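You operate a simulated robot arm through the tools that you are given. There is no shell and no other tool. Be economical: measure what you need, move in short steps, check, and stop when the job is done.

Carry out the task below with a simulated robot arm. There is one attempt and no reset: what you move stays moved.

JOB
Stake the gold pivot into the knob in the press nest.
Fine: stop dial to SHORT for silver, LONG for gold; load it with the slide out, slide in, one stroke, slide out again.
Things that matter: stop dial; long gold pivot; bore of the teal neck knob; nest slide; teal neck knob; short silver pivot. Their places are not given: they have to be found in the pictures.

The check looks at the end state, three seconds after you hand in, the way a careful person would. Anything else that was tipped, shoved, dropped, spilled or broken makes it a failure.

ROBOT AND FRAMES
A 7-joint arm with a two-finger parallel gripper, fixed in place. Base frame: the origin is at the foot of the arm, x ahead of it, y to its left, z up; the work surface is at about z = 4. Units: mm, degrees, N and s.
With the tool pointing down near the work surface it reaches from about 240 to 620 mm from the base axis. Its first joint turns from -66.0 to 66.0 degrees. Payload 2.6 kg.
Tool frame: the origin (TCP) lies between the finger pads and is the grasp point; the fingertips stand 30 mm ahead of it; z points along the fingers, y is the line along which they close. Largest opening 94 mm; finger width 28, thickness 10; the body of the gripper, 50 by 96 mm, starts 55 mm behind the TCP.
Orientation is told as [roll, pitch, yaw] about the base's x, y, z axes, in that order, counted from this pose: with the fingers straight down and closing along the base's y, the tool's x points along the base's -x, its y along +y and its z along -z.

CONTROLS
- The arm moves only by the tool arm_command. Its argument "steps" is a list of rows, each a list of 7 numbers: the turn, a rotation vector about the base's x, y, z in units of 180 degrees (1.0 is 180 degrees), then the shift along the base's x, y, z in units of 150 mm (1.0 is 150 mm), then the opening in per cent of the stroke, from 0 (shut) to 100 (fully open). In form: [[rx, ry, rz, x, y, z, claw], ...]. A call has 1 to 8 rows; each row is the pose to reach, as a shift and turn from the pose commanded when the call began. A call with a number of a shift or a turn outside -1 to 1 is refused whole. A row lasts 0.2 s, in which the tool goes at most 50 mm and 8.6 degrees; a call with a longer step from one row to the next is refused whole, and so is a gripper value outside its range. A pose out of reach is approached as far as the arm can. The call stops where the force on the tool passes 60 N (or 10 N more than at its start, if that is more) or the arm is blocked; 0.2 s more then pass. The fingers move at their own pace (about 72 mm/s each) and stop on an object; they squeeze with about 44 N. The grip force told is the motor's: it shows also when the fingers shut on nothing. Time passes only in rows, and 0.2 s behind the last, so rows that repeat a pose let the fingers close. It gives the time, the measured TCP pose, the force on the tool (base axes), the opening and the grip force at its end, in the units of the frame above (readings bear some noise).
- Cameras (640 x 400 px; columns grow to the right, rows downward): "scene" is fixed at [44.6, 438.1, 569.4]; the picture's right is [-0.68, -0.74, 0.00], its down [-0.37, 0.34, -0.86] and it looks along [0.64, -0.58, -0.51] (base axes); focal length 230 px, centre (320, 200). "wrist" rides on the gripper at [-37, 0, -58] in the tool frame; the picture's right is [0.00, -1.00, 0.00], its down [0.97, 0.00, -0.24] and it looks along [0.24, 0.00, 0.97] (tool axes); focal length 218 px, centre (320, 200).
- snapshot(camera): a new picture of that camera. The clock stands still meanwhile.
- measure_at(camera, pixels): for up to 12 pixels [column, row] of the newest picture of that camera ("zoom" is the newest enlarged one), the place [x, y, z] in the base frame of the surface seen there, good to about 3 mm. The clock stands still meanwhile.
- inspect(camera, box): a new picture of the part [left, top, right, bottom] of that camera's present view, enlarged. The clock stands still meanwhile.
- job_done(): hands the job in; it is judged then, once.

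Go step by step. Measure first, check grasps and placings, and put right what went wrong. The budget is 80 turns and 34 pictures, counting those below and the enlarged ones. Unless the task says otherwise, let go and move clear before handing in, and close with one line.

The tools are called after ">>>" as a command line: name --pt "numbers of a row" for each row, then --argument value for the rest, lists and objects as JSON in quotes. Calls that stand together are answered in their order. arm_command: Moves the arm, as the interface text tells. Its arguments: {"type":"object","properties":{"steps":{"type":"array","items":{"type":"array","items":{"type":"number"}}}},"required":["steps"]} The other tools are called the same way: snapshot (camera) takes a picture; measure_at (camera, pixels) gives the place of the surface under pixels of a picture; inspect (camera, box) takes an enlarged picture of a part of a camera's view; job_done () hands the job in.

At the start:

```text
clock: 0.0
eef_pos: [360.2, 32.2, 409.2]
tcp_rot: [0.0, 0.1, 0.0]
ft_force: [0.0, -0.1, 0.7]
grip_width: 94.0
finger_force: 0.0
```

scene: 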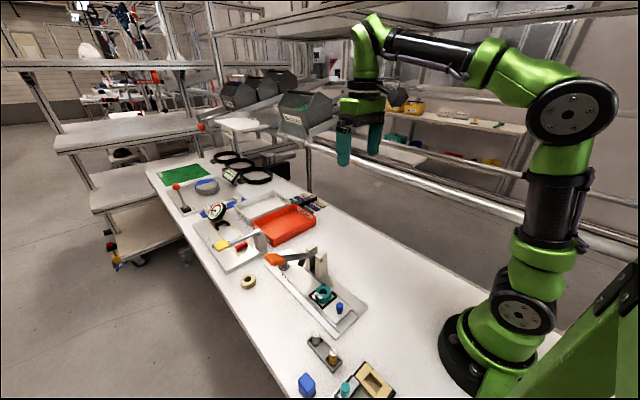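
wrist: 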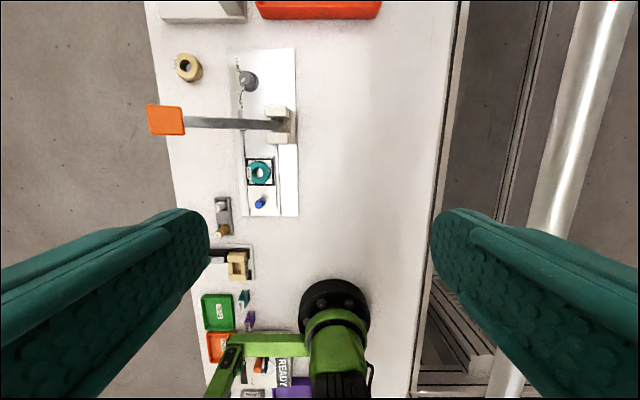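

The press with orange lever is around wrist pixel (265,125), the teal knob at (260,172), the pivot rack at (222,215). I'll enlarge both views of it.

>>> inspect --camera "wrist" --box '[140, 40, 320, 250]'

>>> inspect --camera "scene" --box '[230, 230, 400, 400]'

```text
1.90 times, centred on (230, 145) of wrist
```

zoom: 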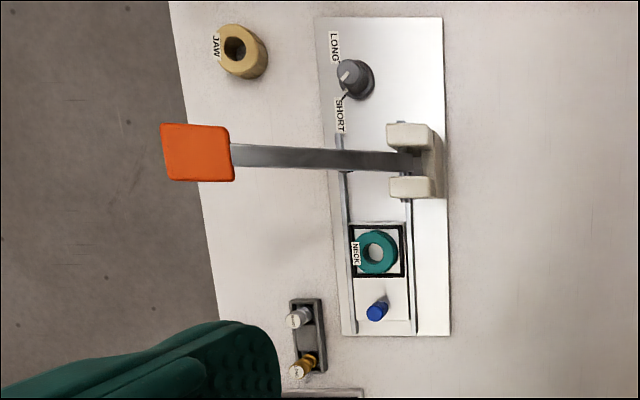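

```text
2.35 times, centred on (315, 315) of scene
```

zoom: 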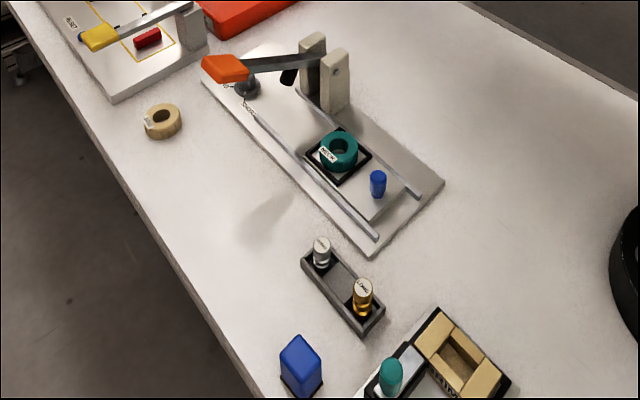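

The knob sits in the slide, which is out (toward the base), the blue peg is its handle, and the gold LONG pivot is at zoom (362,297). I'll measure these in the enlarged scene picture.

>>> measure_at --camera "zoom" --pixels '[[363, 285], [362, 305], [321, 243], [338, 135], [338, 146], [378, 175], [380, 195], [246, 82], [225, 68], [245, 68], [345, 250], [335, 290]]'

>>> inspect --camera "scene" --box '[260, 235, 330, 280]'

>>> inspect --camera "wrist" --box '[225, 50, 305, 100]'

```text
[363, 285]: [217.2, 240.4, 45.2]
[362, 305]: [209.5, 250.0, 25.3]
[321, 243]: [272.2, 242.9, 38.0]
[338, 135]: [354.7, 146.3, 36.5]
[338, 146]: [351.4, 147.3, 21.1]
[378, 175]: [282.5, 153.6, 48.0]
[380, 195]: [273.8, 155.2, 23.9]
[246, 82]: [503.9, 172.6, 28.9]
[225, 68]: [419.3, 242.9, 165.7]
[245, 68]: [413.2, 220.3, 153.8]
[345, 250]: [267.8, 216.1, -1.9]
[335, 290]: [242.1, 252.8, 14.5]
```

```text
8.89 times, centred on (295, 258) of scene
```

zoom: 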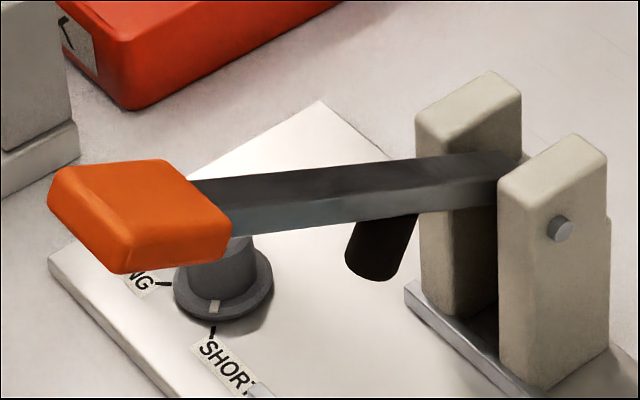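

```text
8.00 times, centred on (265, 75) of wrist
```

zoom: 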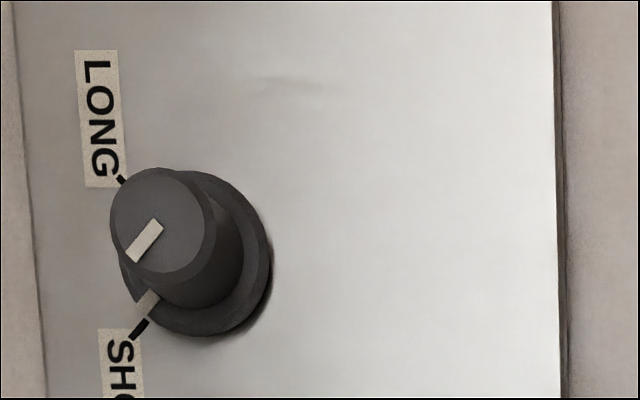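

The dial's white pointer is at SHORT (zoom 145,305) and LONG is about 90° clockwise seen from above. I'll measure the dial and its marks.

>>> measure_at --camera "zoom" --pixels '[[163, 220], [122, 181], [140, 330], [150, 303], [112, 218], [215, 220], [163, 170], [163, 270], [272, 260], [210, 336], [400, 250], [130, 255]]'

>>> inspect --camera "wrist" --box '[190, 140, 310, 250]'

```text
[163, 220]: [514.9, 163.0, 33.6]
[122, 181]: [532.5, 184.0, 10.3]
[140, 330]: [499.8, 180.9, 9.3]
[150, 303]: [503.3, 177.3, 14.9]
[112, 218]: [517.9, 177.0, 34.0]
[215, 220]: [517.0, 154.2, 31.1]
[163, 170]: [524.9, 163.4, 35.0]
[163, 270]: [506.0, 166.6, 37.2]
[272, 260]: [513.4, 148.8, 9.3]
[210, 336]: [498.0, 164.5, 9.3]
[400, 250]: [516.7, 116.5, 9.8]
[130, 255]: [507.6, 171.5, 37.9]
```

```text
3.64 times, centred on (250, 195) of wrist
```

zoom: 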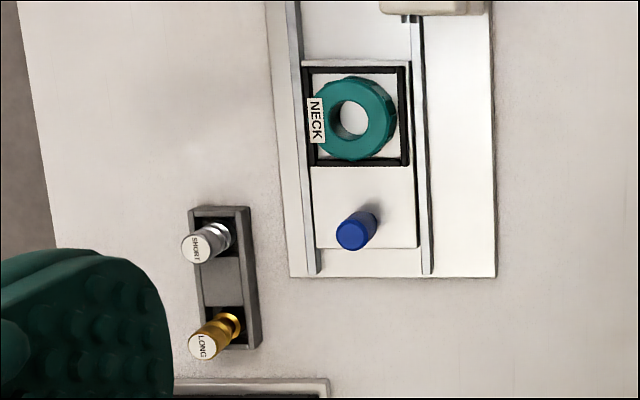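

Dial axis is about (515,165), top z≈35; it needs about −90°. Now I measure the knob, handle and pivot in this enlargement.

>>> measure_at --camera "zoom" --pixels '[[202, 345], [228, 322], [200, 246], [340, 95], [385, 105], [357, 152], [350, 118], [352, 232], [306, 165], [410, 165], [309, 65], [408, 66]]'

>>> measure_at --camera "zoom" --pixels '[[189, 345], [216, 345], [202, 333], [202, 358], [340, 118], [365, 118], [350, 132], [352, 104], [327, 118], [394, 118], [357, 79], [355, 215]]'

```text
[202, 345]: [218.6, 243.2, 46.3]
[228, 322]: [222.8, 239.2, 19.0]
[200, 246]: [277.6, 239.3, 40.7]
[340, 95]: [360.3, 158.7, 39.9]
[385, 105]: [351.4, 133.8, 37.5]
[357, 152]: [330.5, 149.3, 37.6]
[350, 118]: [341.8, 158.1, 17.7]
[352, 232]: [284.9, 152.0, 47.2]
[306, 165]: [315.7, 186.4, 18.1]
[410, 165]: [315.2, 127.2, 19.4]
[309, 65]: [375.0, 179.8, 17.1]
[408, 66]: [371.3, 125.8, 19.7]
```

```text
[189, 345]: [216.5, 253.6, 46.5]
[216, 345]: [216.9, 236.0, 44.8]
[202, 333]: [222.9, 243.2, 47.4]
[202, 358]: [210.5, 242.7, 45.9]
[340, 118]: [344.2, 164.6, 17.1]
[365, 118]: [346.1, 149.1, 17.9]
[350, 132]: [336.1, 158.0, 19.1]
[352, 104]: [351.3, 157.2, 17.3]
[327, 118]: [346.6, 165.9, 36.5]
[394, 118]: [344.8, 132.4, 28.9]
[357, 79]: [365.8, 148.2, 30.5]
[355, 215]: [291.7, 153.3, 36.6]
```

Gold pivot head is at about (217,244,46), knob bore near (348,150), top z≈38. I'll do the dial first: move above it and look.

>>> arm_command --pt "0 0 0 0.2 0.18 0 100" --pt "0 0 0 0.4 0.36 0 100" --pt "0 0 0 0.6 0.54 -0.1 100" --pt "0 0 0 0.8 0.72 -0.3 70" --pt "0 0 0 1.0 0.89 -0.55 60" --pt "0 0 0 1.0 0.89 -0.8 60" --pt "0 0 0 1.0 0.89 -1.0 60" --pt "0 0 0 1.0 0.89 -1.0 60"

>>> snapshot --camera "wrist"

```text
refused: row 4 steps farther than a row can; nothing moved
```

```text
26 pictures are left
```

wrist: 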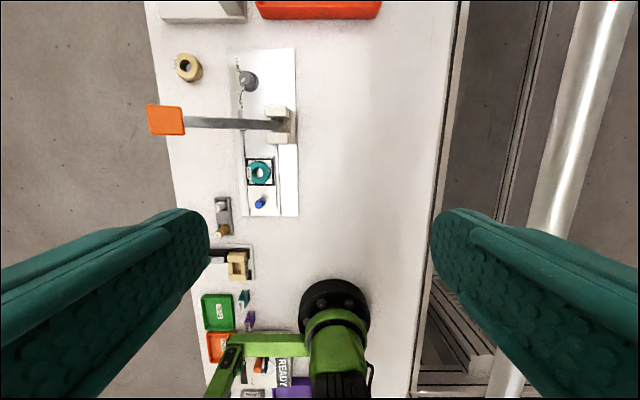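

The step was too long and nothing moved; I'll use smaller steps, and also measure the lever (185,122) in this picture.

>>> measure_at --camera "wrist" --pixels '[[150, 108], [183, 108], [150, 133], [183, 132], [230, 124], [265, 125], [278, 112], [278, 138], [245, 17], [265, 15], [188, 68]]'

>>> arm_command --pt "0 0 0 0.2 0.18 0 100" --pt "0 0 0 0.4 0.36 0 100" --pt "0 0 0 0.6 0.54 -0.1 80" --pt "0 0 0 0.8 0.72 -0.2 60" --pt "0 0 0 1.0 0.89 -0.3 60" --pt "0 0 0 1.0 0.89 -0.6 60" --pt "0 0 0 1.0 0.89 -0.9 60" --pt "0 0 0 1.0 0.89 -1.0 60"

>>> snapshot --camera "wrist"

```text
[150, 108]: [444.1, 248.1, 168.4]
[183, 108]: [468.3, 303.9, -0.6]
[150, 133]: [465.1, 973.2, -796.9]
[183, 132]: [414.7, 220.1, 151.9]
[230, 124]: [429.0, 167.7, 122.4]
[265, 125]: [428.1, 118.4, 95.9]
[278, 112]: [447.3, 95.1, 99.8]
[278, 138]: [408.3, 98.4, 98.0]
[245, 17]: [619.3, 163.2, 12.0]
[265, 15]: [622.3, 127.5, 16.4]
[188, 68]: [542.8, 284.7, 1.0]
```

```text
clock: 1.8
eef_pos: [509.8, 167.2, 259.0]
tcp_rot: [0.0, 0.0, -0.1]
ft_force: [-0.1, 0.2, 0.6]
grip_width: 56.4
finger_force: 0.1
out of reach, approached as far as the arm can: row 5
```

```text
25 pictures are left
```

wrist: 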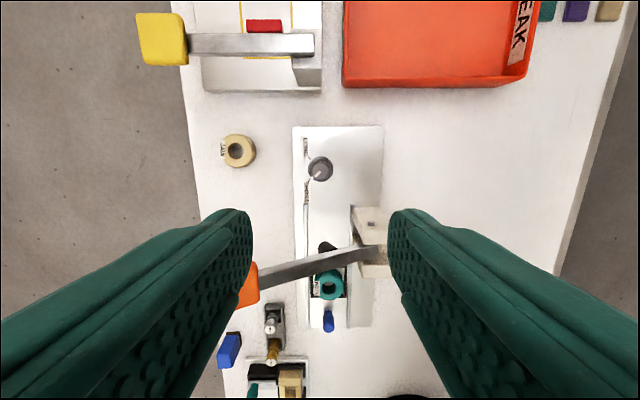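

I see the dial at (320,168) from above. I'll measure it precisely and pre-turn the tool +45°.

>>> measure_at --camera "wrist" --pixels '[[320, 164], [310, 168], [332, 168], [320, 157], [321, 180], [305, 190], [307, 150]]'

>>> arm_command --pt "0 0 0.045 0.01 -0.005 -0.1 60" --pt "0 0 0.09 0.02 -0.01 -0.2 60" --pt "0 0 0.135 0.03 -0.015 -0.3 60" --pt "0 0 0.18 0.035 -0.015 -0.4 60" --pt "0 0 0.22 0.035 -0.015 -0.5 60" --pt "0 0 0.25 0.035 -0.015 -0.7 50" --pt "0 0 0.25 0.035 -0.015 -0.9 50" --pt "0 0 0.25 0.035 -0.015 -0.93 50"

>>> snapshot --camera "wrist"

```text
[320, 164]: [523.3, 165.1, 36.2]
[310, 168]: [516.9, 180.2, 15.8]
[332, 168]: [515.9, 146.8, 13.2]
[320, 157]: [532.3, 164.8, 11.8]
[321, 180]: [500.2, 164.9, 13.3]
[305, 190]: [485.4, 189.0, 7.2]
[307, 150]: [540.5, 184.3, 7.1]
```

```text
clock: 3.6
eef_pos: [515.1, 164.4, 119.6]
tcp_rot: [-0.1, 0.0, 45.0]
ft_force: [-0.7, 0.5, 0.1]
grip_width: 46.8
finger_force: 0.0
```

```text
24 pictures are left
```

wrist: 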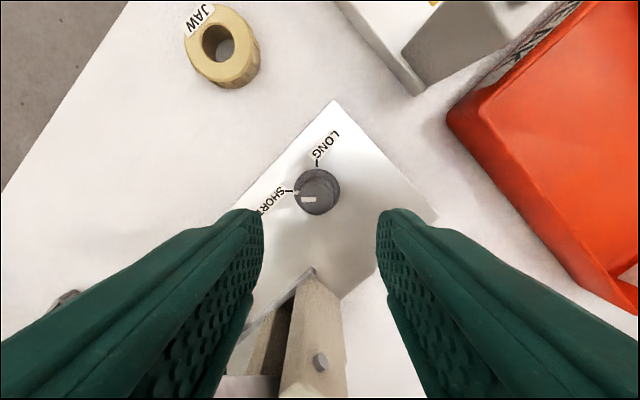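

The view is aligned: LONG straight up, SHORT left, dial at (318,190) between the fingers. I'll descend to TCP z≈49 and close on the dial.

>>> arm_command --pt "0 0 0 0.005 0 -0.2 50" --pt "0 0 0 0.005 0 -0.4 50" --pt "0 0 0 0.005 0 -0.47 50" --pt "0 0 0 0.005 0 -0.47 30" --pt "0 0 0 0.005 0 -0.47 15" --pt "0 0 0 0.005 0 -0.47 15"

>>> arm_command --pt "0 0 0 0 0 0 0" --pt "0 0 0 0 0 0 0"

```text
clock: 5.0
eef_pos: [513.8, 164.7, 49.8]
tcp_rot: [0.4, 0.2, 45.1]
ft_force: [-13.0, 11.1, -0.4]
grip_width: 24.6
finger_force: 45.3
```

```text
clock: 5.6
eef_pos: [513.7, 165.8, 50.0]
tcp_rot: [0.4, 0.1, 44.9]
ft_force: [-17.5, 15.1, -1.0]
grip_width: 24.5
finger_force: 45.1
```

Gripped the dial (24.5 mm); side force 23 N shows my centre is ~2.5 mm off. I'll shift the command (-2.2,+1.6) and start turning clockwise.

>>> arm_command --pt "0 0 0 -0.014 0.011 0 0" --pt "0 0 -0.04 -0.014 0.011 0 0" --pt "0 0 -0.08 -0.014 0.011 0 0" --pt "0 0 -0.12 -0.014 0.011 0 0"

```text
clock: 6.6
eef_pos: [513.7, 165.8, 48.7]
tcp_rot: [0.2, 0.1, 23.4]
ft_force: [-4.1, 13.3, -13.5]
grip_width: 24.7
finger_force: 44.9
```

Turning works with modest forces; continue to −90° total.

>>> arm_command --pt "0 0 -0.045 0 0.003 0 0" --pt "0 0 -0.09 0 0.003 0 0" --pt "0 0 -0.135 0 0.003 0 0" --pt "0 0 -0.18 0 0.003 0 0" --pt "0 0 -0.225 0 0.003 0 0" --pt "0 0 -0.27 0 0.003 0 0" --pt "0 0 -0.315 0 0.003 0 0" --pt "0 0 -0.36 0 0.003 0 0"

>>> snapshot --camera "wrist"

```text
clock: 8.4
eef_pos: [513.8, 168.6, 48.1]
tcp_rot: [0.2, 0.0, -41.4]
ft_force: [4.8, 16.1, -12.8]
grip_width: 24.5
finger_force: 45.6
```

```text
23 pictures are left
```

wrist: 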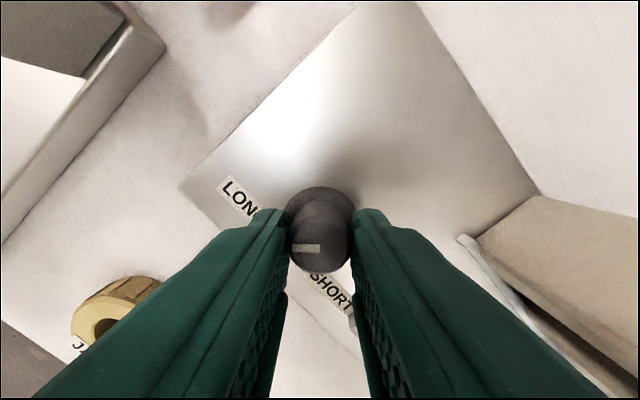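

The pointer has followed the hand (line at (307,247)); final few degrees, then release and rise straight up to check.

>>> arm_command --pt "0 0 -0.025 0 0.003 0 0" --pt "0 0 -0.025 0 0.003 0 0"

>>> arm_command --pt "0 0 0 0 0 0 20" --pt "0 0 0 0 0 0 50" --pt "0 0 0 0 0 0 50" --pt "0 0 0 0 0 0.15 50" --pt "0 0 0 0 0 0.4 50" --pt "0 0 0 0 0 0.5 50"

>>> inspect --camera "wrist" --box '[220, 100, 420, 250]'

```text
clock: 9.0
eef_pos: [514.7, 168.7, 49.2]
tcp_rot: [0.3, 0.0, -45.9]
ft_force: [9.3, 19.2, -12.3]
grip_width: 24.9
finger_force: 45.4
```

```text
clock: 10.4
eef_pos: [515.9, 167.7, 125.1]
tcp_rot: [0.2, -0.1, -46.0]
ft_force: [0.2, -0.8, 0.6]
grip_width: 47.0
finger_force: 0.1
```

```text
2.67 times, centred on (320, 175) of wrist
```

zoom: 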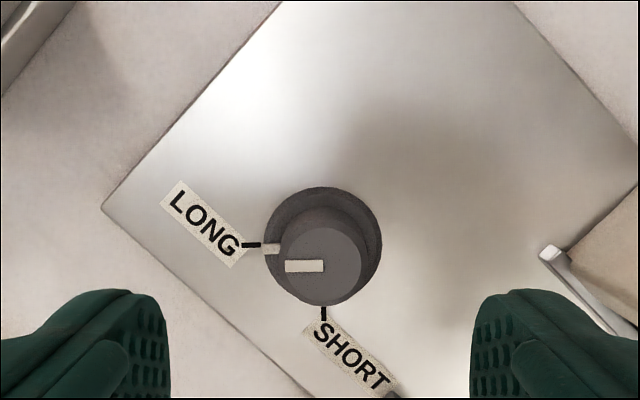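

The dial pointer lines up with the LONG tick. Now rise, turn back to yaw 0 and travel high toward the gold pivot.

>>> arm_command --pt "0 0 0 0 0 0.3 50" --pt "0 0 0.04 0 0 0.6 50" --pt "0 0 0.08 0 0 0.9 50" --pt "0 0 0.12 -0.2 0 1.0 50" --pt "0 0 0.16 -0.45 0.05 1.0 50" --pt "0 0 0.2 -0.7 0.1 1.0 50" --pt "0 0 0.24 -0.95 0.15 1.0 50" --pt "0 0 0.255 -1.0 0.2 1.0 50"

>>> arm_command --pt "0 0 0 -0.25 0.08 0 50" --pt "0 0 0 -0.5 0.16 0 50" --pt "0 0 0 -0.75 0.24 0 50" --pt "0 0 0 -0.9 0.31 -0.2 50" --pt "0 0 0 -0.99 0.31 -0.45 50" --pt "0 0 0 -0.99 0.31 -0.7 50" --pt "0 0 0 -0.99 0.31 -0.8 50"

>>> snapshot --camera "wrist"

```text
clock: 12.2
eef_pos: [363.2, 196.3, 274.0]
tcp_rot: [0.0, 0.0, 0.0]
ft_force: [-0.6, 0.4, -0.7]
grip_width: 47.3
finger_force: 0.1
```

```text
clock: 13.8
eef_pos: [215.9, 241.9, 154.7]
tcp_rot: [0.0, 0.0, 0.0]
ft_force: [-0.2, -0.2, -0.5]
grip_width: 46.9
finger_force: 0.0
```

```text
21 pictures are left
```

wrist: 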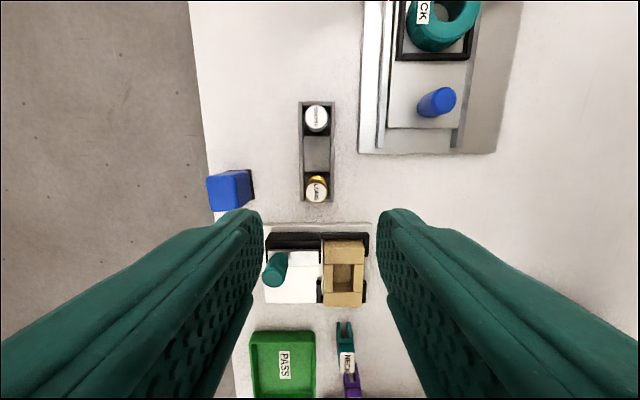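

Gold pivot is at (316,190), with a blue block at (230,190) to its side. Measuring clearances.

>>> measure_at --camera "wrist" --pixels '[[316, 192], [306, 191], [326, 191], [316, 182], [316, 200], [301, 150], [332, 150], [252, 185], [240, 190], [275, 262], [345, 242], [330, 175]]'

>>> inspect --camera "wrist" --box '[280, 90, 360, 210]'

```text
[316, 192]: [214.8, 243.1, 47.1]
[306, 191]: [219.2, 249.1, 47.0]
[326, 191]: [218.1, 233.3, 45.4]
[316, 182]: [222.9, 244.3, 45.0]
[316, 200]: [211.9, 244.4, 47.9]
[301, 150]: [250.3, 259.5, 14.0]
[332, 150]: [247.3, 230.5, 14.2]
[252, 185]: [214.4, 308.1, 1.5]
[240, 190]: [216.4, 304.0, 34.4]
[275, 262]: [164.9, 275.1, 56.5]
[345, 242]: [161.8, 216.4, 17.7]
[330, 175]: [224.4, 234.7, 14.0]
```

```text
3.33 times, centred on (320, 150) of wrist
```

zoom: 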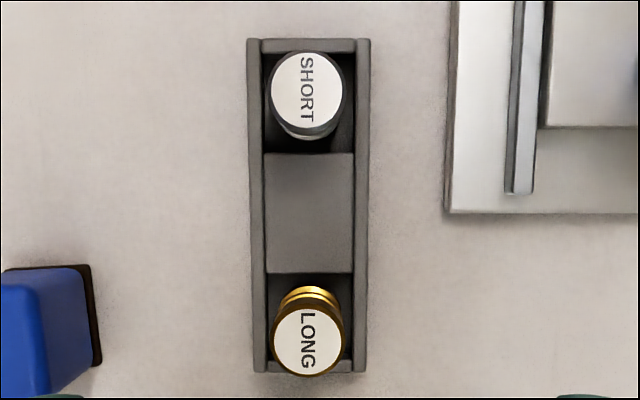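

Gold centre ≈ (217.5,243.5), clearances are fine. Descend to TCP z≈58 (tips at 28, above the 14 mm rack) and close.

>>> arm_command --pt "0 0 0 0.01 0.01 -0.25 50" --pt "0 0 0 0.01 0.01 -0.5 50" --pt "0 0 0 0.01 0.01 -0.645 50" --pt "0 0 0 0.01 0.01 -0.645 30" --pt "0 0 0 0.01 0.01 -0.645 10" --pt "0 0 0 0.01 0.01 -0.645 0" --pt "0 0 0 0.01 0.01 -0.645 0"

>>> inspect --camera "wrist" --box '[240, 130, 400, 260]'

```text
clock: 15.4
eef_pos: [217.7, 243.8, 58.1]
tcp_rot: [-0.1, 0.0, -0.2]
ft_force: [-0.2, -0.3, 1.2]
grip_width: 16.4
finger_force: 44.1
```

```text
3.08 times, centred on (320, 195) of wrist
```

zoom: 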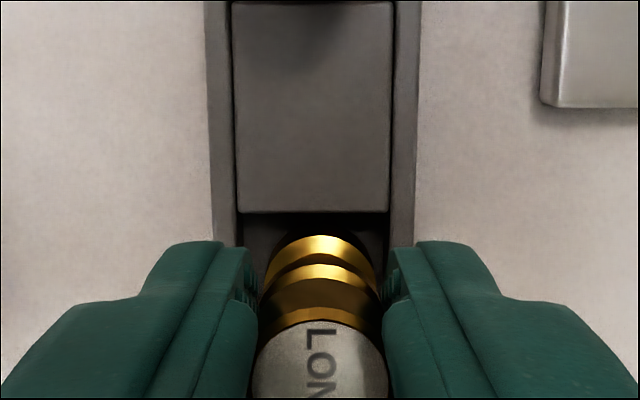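

Held at 16.4 mm, centred. Lift out and go over the slide at height for a look at the bore.

>>> arm_command --pt "0 0 0 0 0 0.15 0" --pt "0 0 0 0 0 0.4 0" --pt "0 0 0 0 0 0.7 0" --pt "0 0 0 0.2 -0.15 0.8 0" --pt "0 0 0 0.4 -0.3 0.8 0" --pt "0 0 0 0.6 -0.45 0.8 0" --pt "0 0 0 0.7 -0.6 0.8 0" --pt "0 0 0 0.7 -0.625 0.8 0"

>>> snapshot --camera "wrist"

```text
clock: 17.2
eef_pos: [323.2, 150.4, 177.7]
tcp_rot: [0.0, 0.0, -0.1]
ft_force: [-0.1, 0.0, -0.9]
grip_width: 16.3
finger_force: 44.4
```

```text
18 pictures are left
```

wrist: 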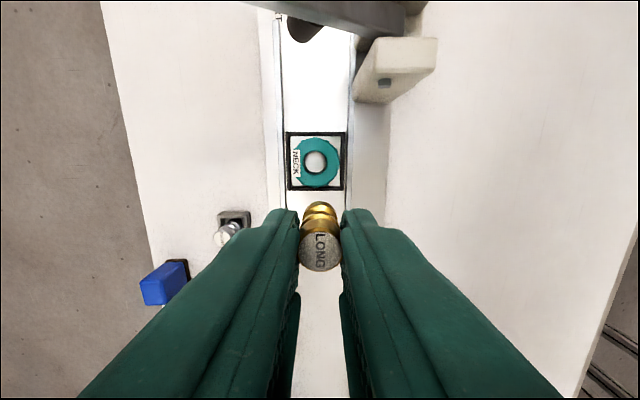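

The bore is at (315,162), almost straight below. I'll enlarge it and measure the bore rim.

>>> inspect --camera "wrist" --box '[275, 120, 360, 275]'

>>> measure_at --camera "wrist" --pixels '[[302, 162], [328, 162], [339, 162], [317, 148], [317, 176], [317, 140], [317, 186], [315, 162], [288, 134], [346, 134], [320, 205], [320, 252]]'

```text
2.58 times, centred on (318, 198) of wrist
```

zoom: 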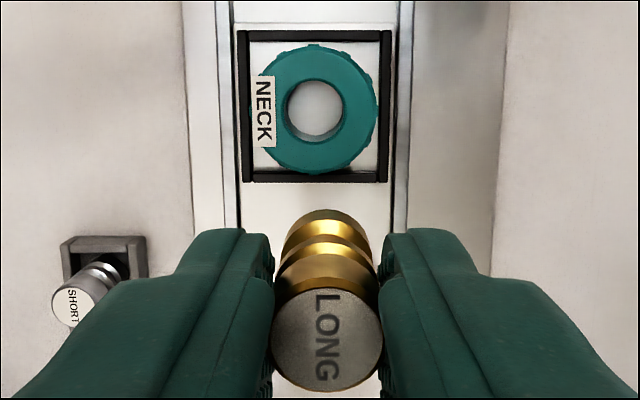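

```text
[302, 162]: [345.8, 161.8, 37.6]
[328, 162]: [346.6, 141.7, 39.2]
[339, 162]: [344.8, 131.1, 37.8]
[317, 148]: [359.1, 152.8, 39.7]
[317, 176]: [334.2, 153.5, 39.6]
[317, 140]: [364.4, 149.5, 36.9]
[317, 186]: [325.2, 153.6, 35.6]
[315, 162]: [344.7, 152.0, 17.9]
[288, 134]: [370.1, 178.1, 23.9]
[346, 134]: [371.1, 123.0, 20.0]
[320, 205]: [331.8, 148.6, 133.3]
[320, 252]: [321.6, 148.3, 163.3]
```

Bore centre computes to (345.3,154.0), rim z≈38.5; the pivot sits ≈0.7 mm ahead of the TCP. I'll go above it, down to TCP z≈97 and check.

>>> arm_command --pt "0 0 0 0.143 0.025 0 0" --pt "0 0 0 0.143 0.025 -0.25 0" --pt "0 0 0 0.143 0.025 -0.45 0" --pt "0 0 0 0.143 0.025 -0.53 0"

>>> inspect --camera "wrist" --box '[240, 110, 400, 270]'

>>> inspect --camera "scene" --box '[280, 220, 370, 330]'

```text
clock: 18.2
eef_pos: [343.6, 155.0, 98.6]
tcp_rot: [0.0, -0.1, 0.0]
ft_force: [-0.6, 0.6, -0.3]
grip_width: 16.0
finger_force: 43.9
```

```text
2.50 times, centred on (320, 190) of wrist
```

zoom: 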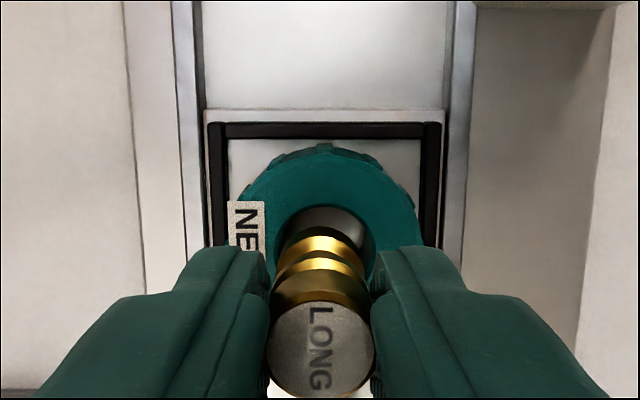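

```text
3.64 times, centred on (325, 275) of scene
```

zoom: 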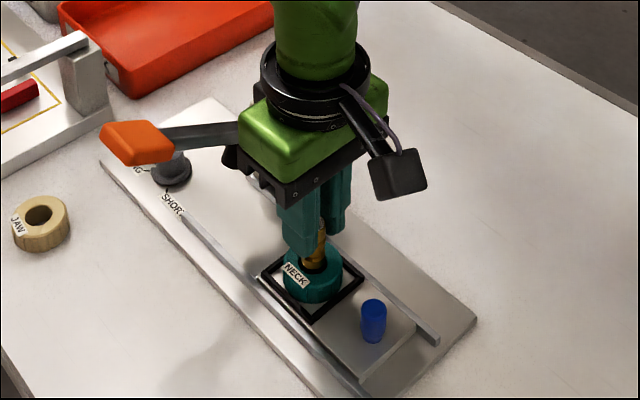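

The pivot is centred over the bore (bore edges at zoom 270–374, pivot at 320) with ~3 mm play. Descend gently until it seats.

>>> arm_command --pt "0 0 0 0.003 -0.003 -0.08 0" --pt "0 0 0 0.003 -0.003 -0.12 0" --pt "0 0 0 0.003 -0.003 -0.16 0" --pt "0 0 0 0.003 -0.003 -0.18 0"

```text
clock: 19.2
eef_pos: [345.1, 154.5, 72.1]
tcp_rot: [0.1, -0.3, -0.1]
ft_force: [0.7, -4.0, 30.2]
grip_width: 16.3
finger_force: 44.3
```

Contact of 30 N at TCP z≈72, about where the bore floor should be. I'll look from the scene camera before letting go.

>>> inspect --camera "scene" --box '[290, 260, 350, 320]'

>>> inspect --camera "wrist" --box '[240, 110, 400, 270]'

```text
6.67 times, centred on (320, 290) of scene
```

zoom: 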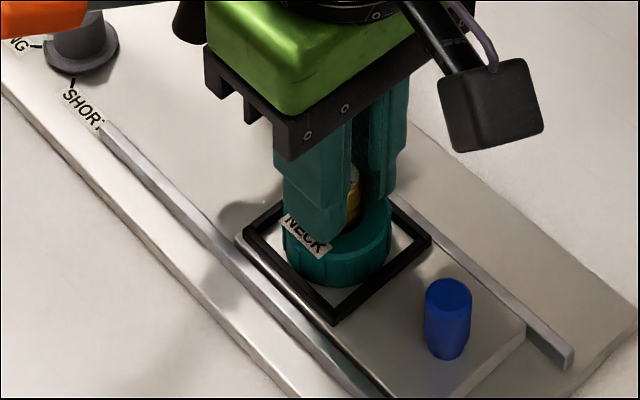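

```text
2.50 times, centred on (320, 190) of wrist
```

zoom: 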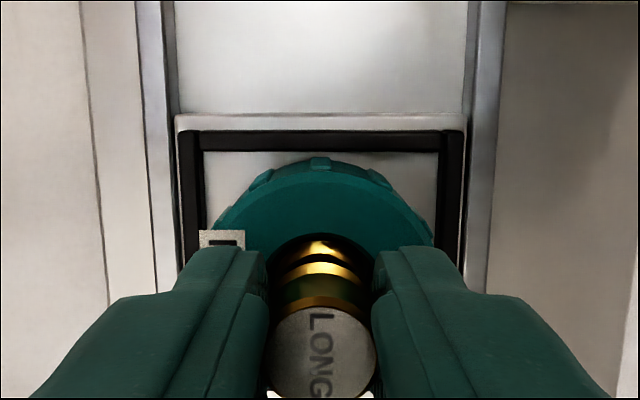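

The pivot is down inside the bore. I'll ease the load slightly, open, and rise straight up.

>>> arm_command --pt "0 0 0 0 0 0.012 0" --pt "0 0 0 0 0 0.012 22" --pt "0 0 0 0 0 0.012 40" --pt "0 0 0 0 0 0.012 40" --pt "0 0 0 0 0 0.15 40" --pt "0 0 0 0 0 0.4 40" --pt "0 0 0 -0.1 0 0.6 40" --pt "0 0 0 -0.3 0 0.7 40"

>>> inspect --camera "wrist" --box '[240, 60, 400, 240]'

>>> inspect --camera "scene" --box '[290, 250, 370, 330]'

```text
clock: 21.0
eef_pos: [299.4, 156.1, 177.3]
tcp_rot: [-0.1, 0.1, 0.1]
ft_force: [0.6, -0.3, -0.4]
grip_width: 37.7
finger_force: 0.0
```

```text
2.22 times, centred on (320, 150) of wrist
```

zoom: 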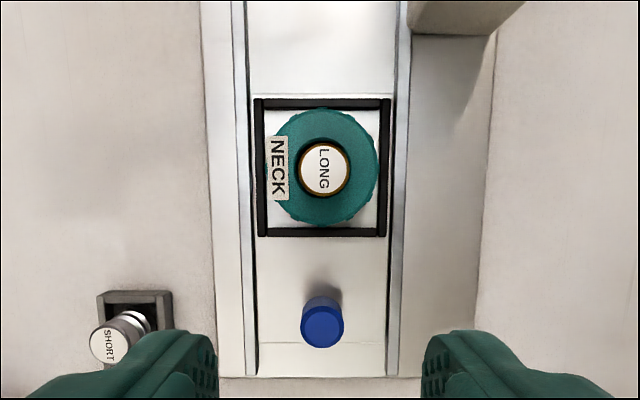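

```text
5.00 times, centred on (330, 290) of scene
```

zoom: 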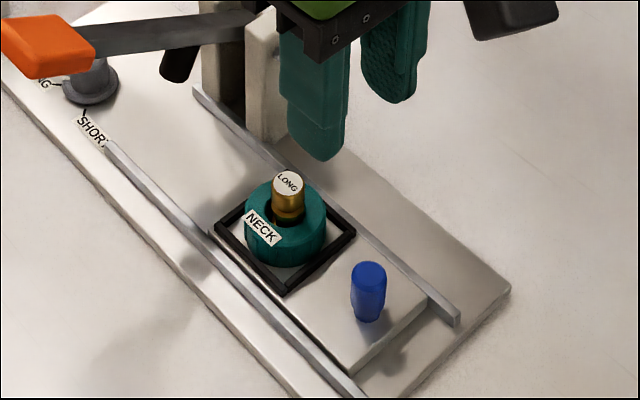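

The pivot stands upright in the bore. Before pushing the slide in I'll check lever, ram and handle positions, and where the black box (510,15) on the gripper really is.

>>> measure_at --camera "zoom" --pixels '[[510, 15], [175, 65], [185, 78], [120, 40], [200, 35], [50, 45], [287, 182], [368, 272], [425, 310], [205, 232]]'

>>> snapshot --camera "scene"

```text
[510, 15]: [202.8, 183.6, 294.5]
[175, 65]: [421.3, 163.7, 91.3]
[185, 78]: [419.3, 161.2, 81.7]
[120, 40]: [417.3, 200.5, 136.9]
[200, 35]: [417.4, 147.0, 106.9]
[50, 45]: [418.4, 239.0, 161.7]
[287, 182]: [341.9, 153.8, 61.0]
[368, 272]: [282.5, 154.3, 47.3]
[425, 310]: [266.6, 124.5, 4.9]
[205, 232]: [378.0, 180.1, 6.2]
```

```text
10 pictures are left
```

scene: 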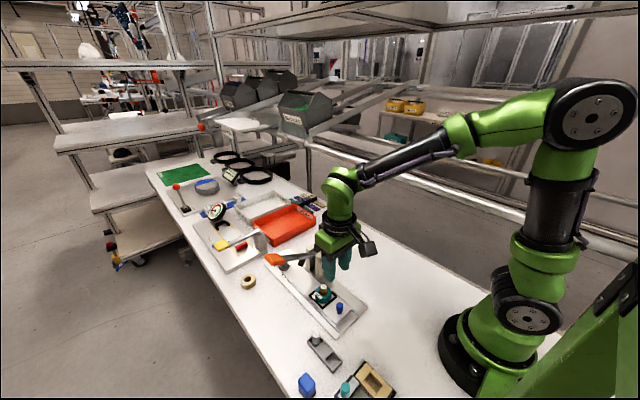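

The box trails behind (x≈203), so the front of the gripper is free; ram bottom (z≈80) clears the pivot top (61). I'll descend over the blue handle at (284,155), slightly behind it, and grip.

>>> arm_command --pt "0 0 0 -0.13 -0.007 0 40" --pt "0 0 0 -0.13 -0.007 -0.3 40" --pt "0 0 0 -0.13 -0.007 -0.6 40" --pt "0 0 0 -0.13 -0.007 -0.8 40" --pt "0 0 0 -0.13 -0.007 -0.8 20" --pt "0 0 0 -0.13 -0.007 -0.8 0" --pt "0 0 0 -0.13 -0.007 -0.8 0"

```text
clock: 22.6
eef_pos: [279.9, 155.2, 59.2]
tcp_rot: [0.1, -0.1, 0.2]
ft_force: [2.0, 18.5, -14.1]
grip_width: 16.9
finger_force: 45.3
```

Handle gripped (16.9 mm). Push the slide in slowly along +x, with a small y correction.

>>> arm_command --pt "0 0 0 0 0.008 0 0" --pt "0 0 0 0.03 0.008 0 0" --pt "0 0 0 0.07 0.008 0 0" --pt "0 0 0 0.11 0.008 0 0" --pt "0 0 0 0.15 0.008 0 0" --pt "0 0 0 0.19 0.008 0 0" --pt "0 0 0 0.23 0.008 0 0" --pt "0 0 0 0.27 0.008 0 0"

```text
clock: 24.4
eef_pos: [321.0, 154.1, 57.9]
tcp_rot: [0.2, -0.2, 0.0]
ft_force: [-0.7, 17.6, 26.0]
grip_width: 16.2
finger_force: 45.2
```

Slide moved 41 mm without resistance in x; continue in smaller steps.

>>> arm_command --pt "0 0 0 0.03 0.006 0.004 0" --pt "0 0 0 0.07 0.006 0.004 0" --pt "0 0 0 0.11 0.006 0.004 0" --pt "0 0 0 0.15 0.006 0.004 0" --pt "0 0 0 0.19 0.006 0.004 0" --pt "0 0 0 0.22 0.006 0.004 0" --pt "0 0 0 0.24 0.006 0.004 0"

>>> inspect --camera "scene" --box '[265, 235, 355, 325]'

```text
clock: 26.0
eef_pos: [355.4, 155.3, 57.2]
tcp_rot: [0.1, 0.0, -0.1]
ft_force: [-0.6, 2.6, 28.1]
grip_width: 16.7
finger_force: 45.1
```

```text
4.44 times, centred on (310, 280) of scene
```

zoom: 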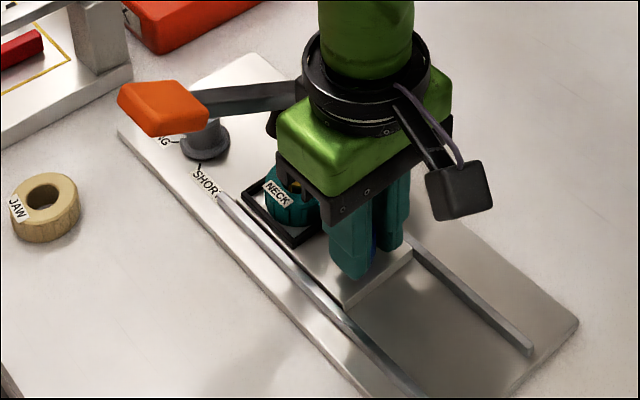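

Slide is in by ~75 mm with no stop yet. Continue in 2 mm steps.

>>> arm_command --pt "0 0 0 0.015 0 0.003 0" --pt "0 0 0 0.03 0 0.003 0" --pt "0 0 0 0.045 0 0.003 0" --pt "0 0 0 0.06 0 0.003 0"

```text
clock: 27.0
eef_pos: [365.8, 154.4, 57.3]
tcp_rot: [-0.1, 0.1, 0.0]
ft_force: [-4.7, -0.4, 12.8]
grip_width: 16.7
finger_force: 45.4
```

>>> arm_command --pt "0 0 0 0.012 0 0.0 0" --pt "0 0 0 0.024 0 0.0 0"

```text
clock: 27.6
eef_pos: [365.5, 155.6, 55.6]
tcp_rot: [-0.1, 0.6, -0.2]
ft_force: [-23.7, -7.5, 18.9]
grip_width: 16.9
finger_force: 44.6
```

The slide is against its end stop (23.7 N, travel ≈85 mm, knob under the ram at x≈430). Ease, release, back off and rise.

>>> arm_command --pt "0 0 0 -0.022 0 0 0" --pt "0 0 0 -0.022 0 0 25" --pt "0 0 0 -0.022 0 0 40" --pt "0 0 0 -0.022 0 0 40" --pt "0 0 0 -0.15 0 0.1 40" --pt "0 0 0 -0.35 0 0.3 40" --pt "0 0 0 -0.45 0 0.6 40" --pt "0 0 0 -0.45 0 0.9 0"

>>> inspect --camera "scene" --box '[265, 235, 355, 325]'

```text
clock: 29.4
eef_pos: [300.3, 155.0, 193.1]
tcp_rot: [0.0, 0.1, 0.0]
ft_force: [0.3, 0.1, 0.9]
grip_width: 0.0
finger_force: 15.5
```

```text
4.44 times, centred on (310, 280) of scene
```

zoom: 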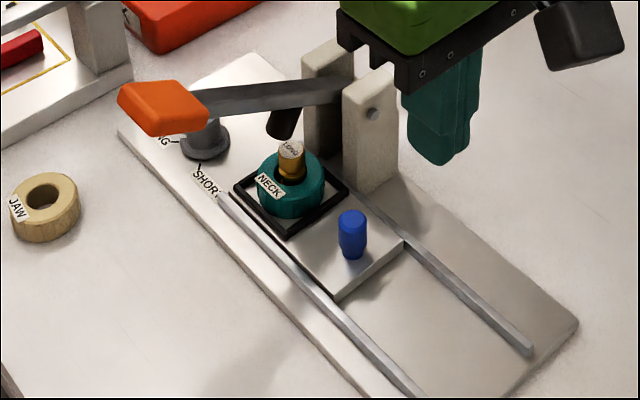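

The knob is under the ram. I'll measure pivot, ram and the orange handle to plan the stroke.

>>> measure_at --camera "zoom" --pixels '[[291, 147], [283, 122], [280, 134], [165, 95], [130, 95], [200, 115], [150, 85], [200, 95], [155, 130], [372, 113], [330, 90], [350, 215]]'

```text
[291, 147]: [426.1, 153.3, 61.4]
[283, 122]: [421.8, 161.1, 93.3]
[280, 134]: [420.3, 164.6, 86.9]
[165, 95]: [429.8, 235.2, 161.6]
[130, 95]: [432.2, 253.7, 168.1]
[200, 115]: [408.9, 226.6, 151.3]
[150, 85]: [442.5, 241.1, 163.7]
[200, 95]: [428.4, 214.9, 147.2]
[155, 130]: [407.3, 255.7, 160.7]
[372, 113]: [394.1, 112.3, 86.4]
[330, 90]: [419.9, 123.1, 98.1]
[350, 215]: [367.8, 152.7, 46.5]
```

Pivot top (426,153,61) is under the ram line; the lever pivots near y≈112, z≈86 with the handle at (428,238,163). I'll move the closed fingers above the handle.

>>> arm_command --pt "0 0 0 0 0 0.27 0" --pt "0 0 0 0.2 0.14 0.27 0" --pt "0 0 0 0.4 0.28 0.27 0" --pt "0 0 0 0.6 0.42 0.27 0" --pt "0 0 0 0.8 0.54 0.27 0" --pt "0 0 0 0.853 0.567 0.2 0" --pt "0 0 0 0.853 0.567 0.1 0"

>>> snapshot --camera "wrist"

```text
clock: 31.0
eef_pos: [428.9, 240.7, 208.3]
tcp_rot: [0.1, 0.0, -0.1]
ft_force: [-0.4, -0.1, 0.1]
grip_width: 0.1
finger_force: 32.4
```

```text
7 pictures are left
```

wrist: 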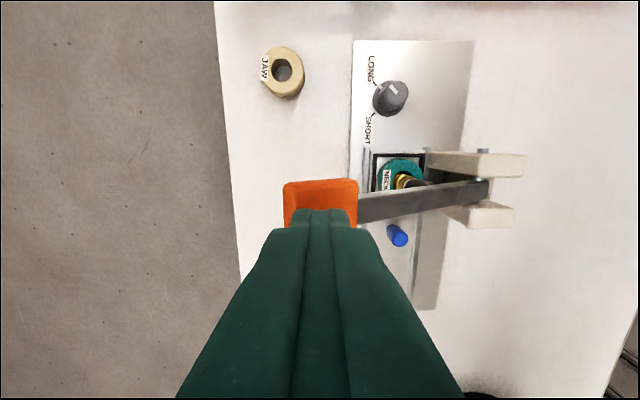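

The fingertips are centred over the handle. Begin the stroke, following the handle's arc.

>>> arm_command --pt "0 0 0 0 0 -0.1 0" --pt "0 0 0 0 0.02 -0.17 0" --pt "0 0 0 0 0.04 -0.22 0" --pt "0 0 0 0 0.06 -0.28 0" --pt "0 0 0 0 0.075 -0.34 0"

```text
clock: 32.2
eef_pos: [428.4, 251.3, 156.6]
tcp_rot: [0.1, 0.0, 0.1]
ft_force: [-0.6, 2.6, 3.2]
grip_width: 0.0
finger_force: 32.9
```

Lever moves easily (3 N). Continue down.

>>> arm_command --pt "0 0 0 0 0.015 -0.05 0" --pt "0 0 0 0 0.03 -0.1 0" --pt "0 0 0 0 0.04 -0.15 0" --pt "0 0 0 0 0.045 -0.19 0" --pt "0 0 0 0 0.05 -0.23 0" --pt "0 0 0 0 0.05 -0.27 0"

```text
clock: 33.0
eef_pos: [429.1, 254.6, 143.3]
tcp_rot: [0.1, -0.2, -0.5]
ft_force: [-7.2, -6.3, 14.6]
grip_width: 0.0
finger_force: 33.3
stopped in row 4: the force on the tool passed its limit (the readings are from after the stop); the commanded pose is now the measured one
```

Force passed 60 N at tip z≈113: the ram likely met the pivot, or something else. Look before pressing more.

>>> inspect --camera "scene" --box '[265, 235, 355, 325]'

```text
4.44 times, centred on (310, 280) of scene
```

zoom: 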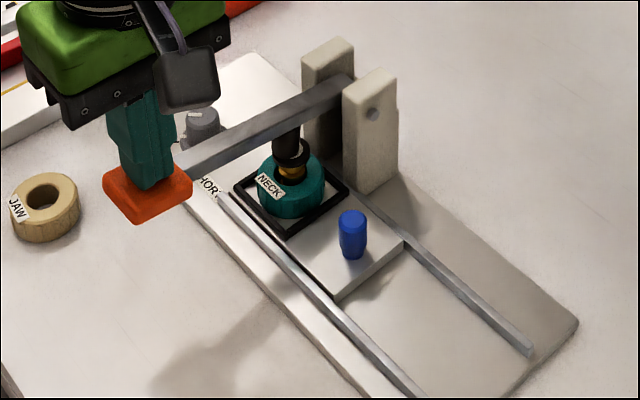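

The ram is squarely on the pivot head. Press on in small steps.

>>> arm_command --pt "0 0 0 0 0.004 -0.01 0" --pt "0 0 0 0 0.007 -0.02 0" --pt "0 0 0 0 0.01 -0.03 0" --pt "0 0 0 0 0.013 -0.04 0" --pt "0 0 0 0 0.016 -0.05 0" --pt "0 0 0 0 0.018 -0.06 0" --pt "0 0 0 0 0.02 -0.07 0" --pt "0 0 0 0 0.022 -0.08 0"

```text
clock: 33.9
eef_pos: [430.0, 255.6, 143.2]
tcp_rot: [0.1, -0.4, -0.8]
ft_force: [-6.3, -7.7, 14.4]
grip_width: 0.1
finger_force: 33.7
stopped in row 4: the force on the tool passed its limit (the readings are from after the stop); the commanded pose is now the measured one
```

>>> measure_at --camera "zoom" --pixels '[[291, 153], [291, 160], [290, 168], [290, 174], [287, 140], [300, 158], [268, 162], [285, 185], [145, 205], [120, 180], [250, 125], [330, 95]]'

```text
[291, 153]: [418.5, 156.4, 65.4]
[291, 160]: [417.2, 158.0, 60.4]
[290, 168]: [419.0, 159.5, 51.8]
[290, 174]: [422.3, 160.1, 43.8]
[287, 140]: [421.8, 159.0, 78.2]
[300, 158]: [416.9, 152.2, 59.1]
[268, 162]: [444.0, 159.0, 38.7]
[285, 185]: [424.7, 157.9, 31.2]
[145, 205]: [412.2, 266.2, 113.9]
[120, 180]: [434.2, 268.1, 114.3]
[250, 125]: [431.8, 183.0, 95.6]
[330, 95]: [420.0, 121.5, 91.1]
```

Two presses stall at exactly the same height (TCP z 143.2), which points to the LONG hard stop. I'll raise the fingers and see whether the lever returns and how high the pivot now stands.

>>> arm_command --pt "0 0 0 0 -0.01 0.05 0" --pt "0 0 0 0 -0.03 0.12 0" --pt "0 0 0 0 -0.06 0.22 0" --pt "0 0 0 0 -0.08 0.32 0" --pt "0 0 0 0 -0.09 0.45 0" --pt "0 0 0 0 -0.09 0.65 0" --pt "0 0 0 0 0.1 0.8 0" --pt "0 0 0 0 0.1 0.8 0"

>>> inspect --camera "scene" --box '[265, 235, 355, 325]'

>>> measure_at --camera "zoom" --pixels '[[291, 148], [291, 152], [291, 156], [291, 160], [289, 165], [291, 170], [165, 95], [145, 205], [283, 122]]'

```text
clock: 35.7
eef_pos: [430.0, 268.9, 261.2]
tcp_rot: [0.1, -0.4, -0.9]
ft_force: [-0.4, -0.1, 0.8]
grip_width: 0.0
finger_force: 32.5
```

```text
4.44 times, centred on (310, 280) of scene
```

zoom: 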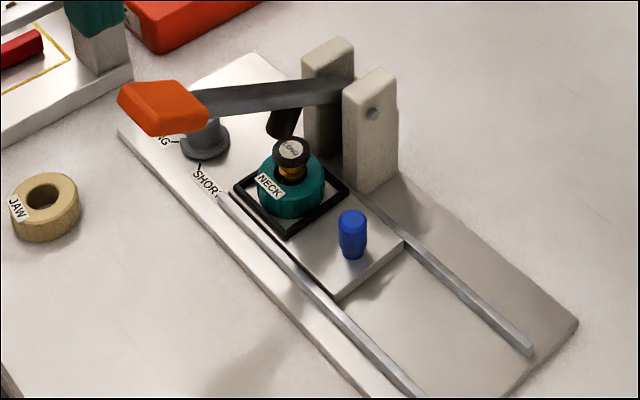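

```text
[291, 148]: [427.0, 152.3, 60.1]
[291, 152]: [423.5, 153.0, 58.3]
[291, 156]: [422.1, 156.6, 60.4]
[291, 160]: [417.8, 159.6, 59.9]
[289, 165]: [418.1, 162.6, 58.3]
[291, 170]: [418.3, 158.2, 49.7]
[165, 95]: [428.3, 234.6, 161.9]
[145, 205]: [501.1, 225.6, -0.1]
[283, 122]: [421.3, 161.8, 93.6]
```

The pivot now shows a spread (staked) head and the lever has sprung back up. Next: return to the slide handle, approaching from behind with fingers open.

>>> arm_command --pt "0 0 0 -0.2 -0.17 0 0" --pt "0 0 0.002 -0.4 -0.34 0 20" --pt "0 0 0.004 -0.6 -0.51 0 40" --pt "0 0 0.004 -0.8 -0.68 -0.1 40" --pt "0 0 0.004 -0.867 -0.757 -0.3 40" --pt "0 0 0.004 -0.867 -0.757 -0.6 40" --pt "0 0 0.004 -0.867 -0.757 -0.9 40" --pt "0 0 0.004 -0.867 -0.757 -1.0 40"

```text
clock: 37.5
eef_pos: [299.6, 156.2, 112.4]
tcp_rot: [0.3, -0.4, -0.1]
ft_force: [-0.2, 0.4, -0.4]
grip_width: 37.5
finger_force: 0.0
```

>>> arm_command --pt "0 0 0 0 -0.005 -0.25 40" --pt "0 0 0 0 -0.005 -0.365 40" --pt "0 0 0 0.2 -0.005 -0.365 40" --pt "0 0 0 0.4 -0.005 -0.365 40" --pt "0 0 0 0.43 -0.005 -0.365 40" --pt "0 0 0 0.43 -0.005 -0.365 20" --pt "0 0 0 0.43 -0.005 -0.365 0" --pt "0 0 0 0.43 -0.005 -0.365 0"

```text
clock: 39.3
eef_pos: [365.1, 155.6, 56.8]
tcp_rot: [0.1, -0.3, -0.1]
ft_force: [0.2, -6.3, -0.9]
grip_width: 16.7
finger_force: 44.6
```

Handle gripped again (16.7 mm, low forces). Pull the slide out along −x.

>>> arm_command --pt "0 0 0 -0.03 0 0 0" --pt "0 0 0 -0.08 0 0 0" --pt "0 0 0 -0.13 0 0 0" --pt "0 0 0 -0.18 0 0 0" --pt "0 0 0 -0.23 0 0 0" --pt "0 0 0 -0.28 0 0 0" --pt "0 0 0 -0.33 0 0 0" --pt "0 0 0 -0.38 0 0 0"

>>> arm_command --pt "0 0 0 -0.04 0 0 0" --pt "0 0 0 -0.08 0 0 0" --pt "0 0 0 -0.12 0 0 0" --pt "0 0 0 -0.15 0 0 0" --pt "0 0 0 -0.17 0 0 0" --pt "0 0 0 -0.185 0 0 0" --pt "0 0 0 -0.195 0 0 0"

```text
clock: 41.1
eef_pos: [307.5, 155.7, 56.8]
tcp_rot: [0.0, -0.1, -0.3]
ft_force: [1.6, -20.3, -27.3]
grip_width: 16.6
finger_force: 45.3
```

```text
clock: 42.7
eef_pos: [279.9, 156.1, 56.8]
tcp_rot: [0.1, -0.5, -0.1]
ft_force: [11.3, -21.1, -27.8]
grip_width: 16.7
finger_force: 45.4
```

Slide is back at its starting place (TCP x 279.9) and against its out stop (11 N). Release, rise and check.

>>> arm_command --pt "0 0 0 0.004 -0.01 0.01 0" --pt "0 0 0 0.004 -0.01 0.01 25" --pt "0 0 0 0.004 -0.01 0.01 40" --pt "0 0 0 0.004 -0.01 0.01 40" --pt "0 0 0 0.004 -0.01 0.15 40" --pt "0 0 0 0.004 -0.01 0.4 40" --pt "0 0 0 0.004 -0.01 0.7 40" --pt "0 0 0 0.004 -0.01 1.0 40"

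>>> arm_command --pt "0 0 0 0 -0.2 0.1 40" --pt "0 0 0 0 -0.5 0.1 40" --pt "0 0 0 0 -0.8 0.1 40" --pt "0 0 0 0 -0.8 0.1 40"

>>> inspect --camera "scene" --box '[265, 235, 365, 335]'

```text
clock: 44.5
eef_pos: [278.0, 155.4, 208.5]
tcp_rot: [0.1, -0.2, -0.1]
ft_force: [-0.7, -0.1, 0.0]
grip_width: 37.7
finger_force: 0.0
```

```text
clock: 45.5
eef_pos: [278.8, 35.6, 221.5]
tcp_rot: [0.0, -0.3, -0.2]
ft_force: [1.1, 0.9, -0.3]
grip_width: 37.5
finger_force: 0.1
```

```text
4.00 times, centred on (315, 285) of scene
```

zoom: 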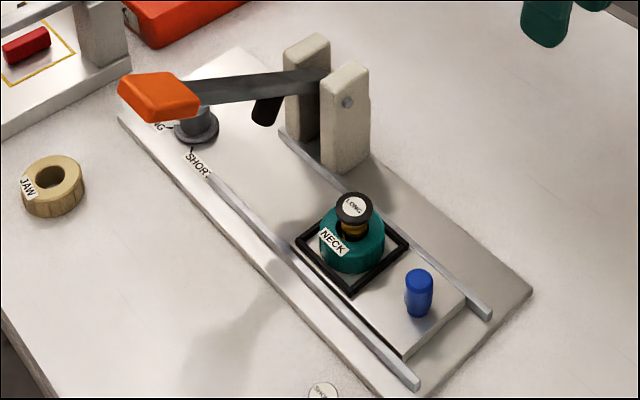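

The slide is out, the pivot is staked with a black head collar at (353,205), and the lever is up. A quick check of positions against the start.

>>> measure_at --camera "zoom" --pixels '[[418, 276], [355, 205], [300, 238], [407, 242], [350, 290]]'

>>> snapshot --camera "scene"

```text
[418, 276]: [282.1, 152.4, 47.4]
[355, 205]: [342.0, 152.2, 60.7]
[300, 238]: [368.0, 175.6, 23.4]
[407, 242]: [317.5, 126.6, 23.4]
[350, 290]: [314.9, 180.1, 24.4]
```

```text
3 pictures are left
```

scene: 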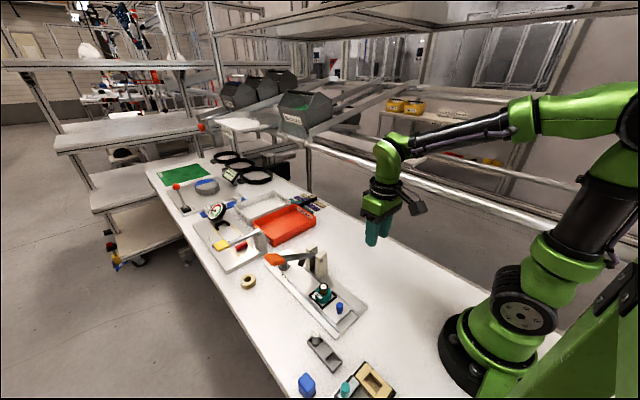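

The blue handle is back at (282,152), where it started. The silver pivot is still in its rack, nothing else has moved, and the arm is clear, so I'm handing in.

>>> job_done

```text
The job is handed in.
```

The gold pivot is staked in the teal neck knob: dial on LONG, one stroke (I pressed again at the bottom without raising the lever), and the slide is back out.
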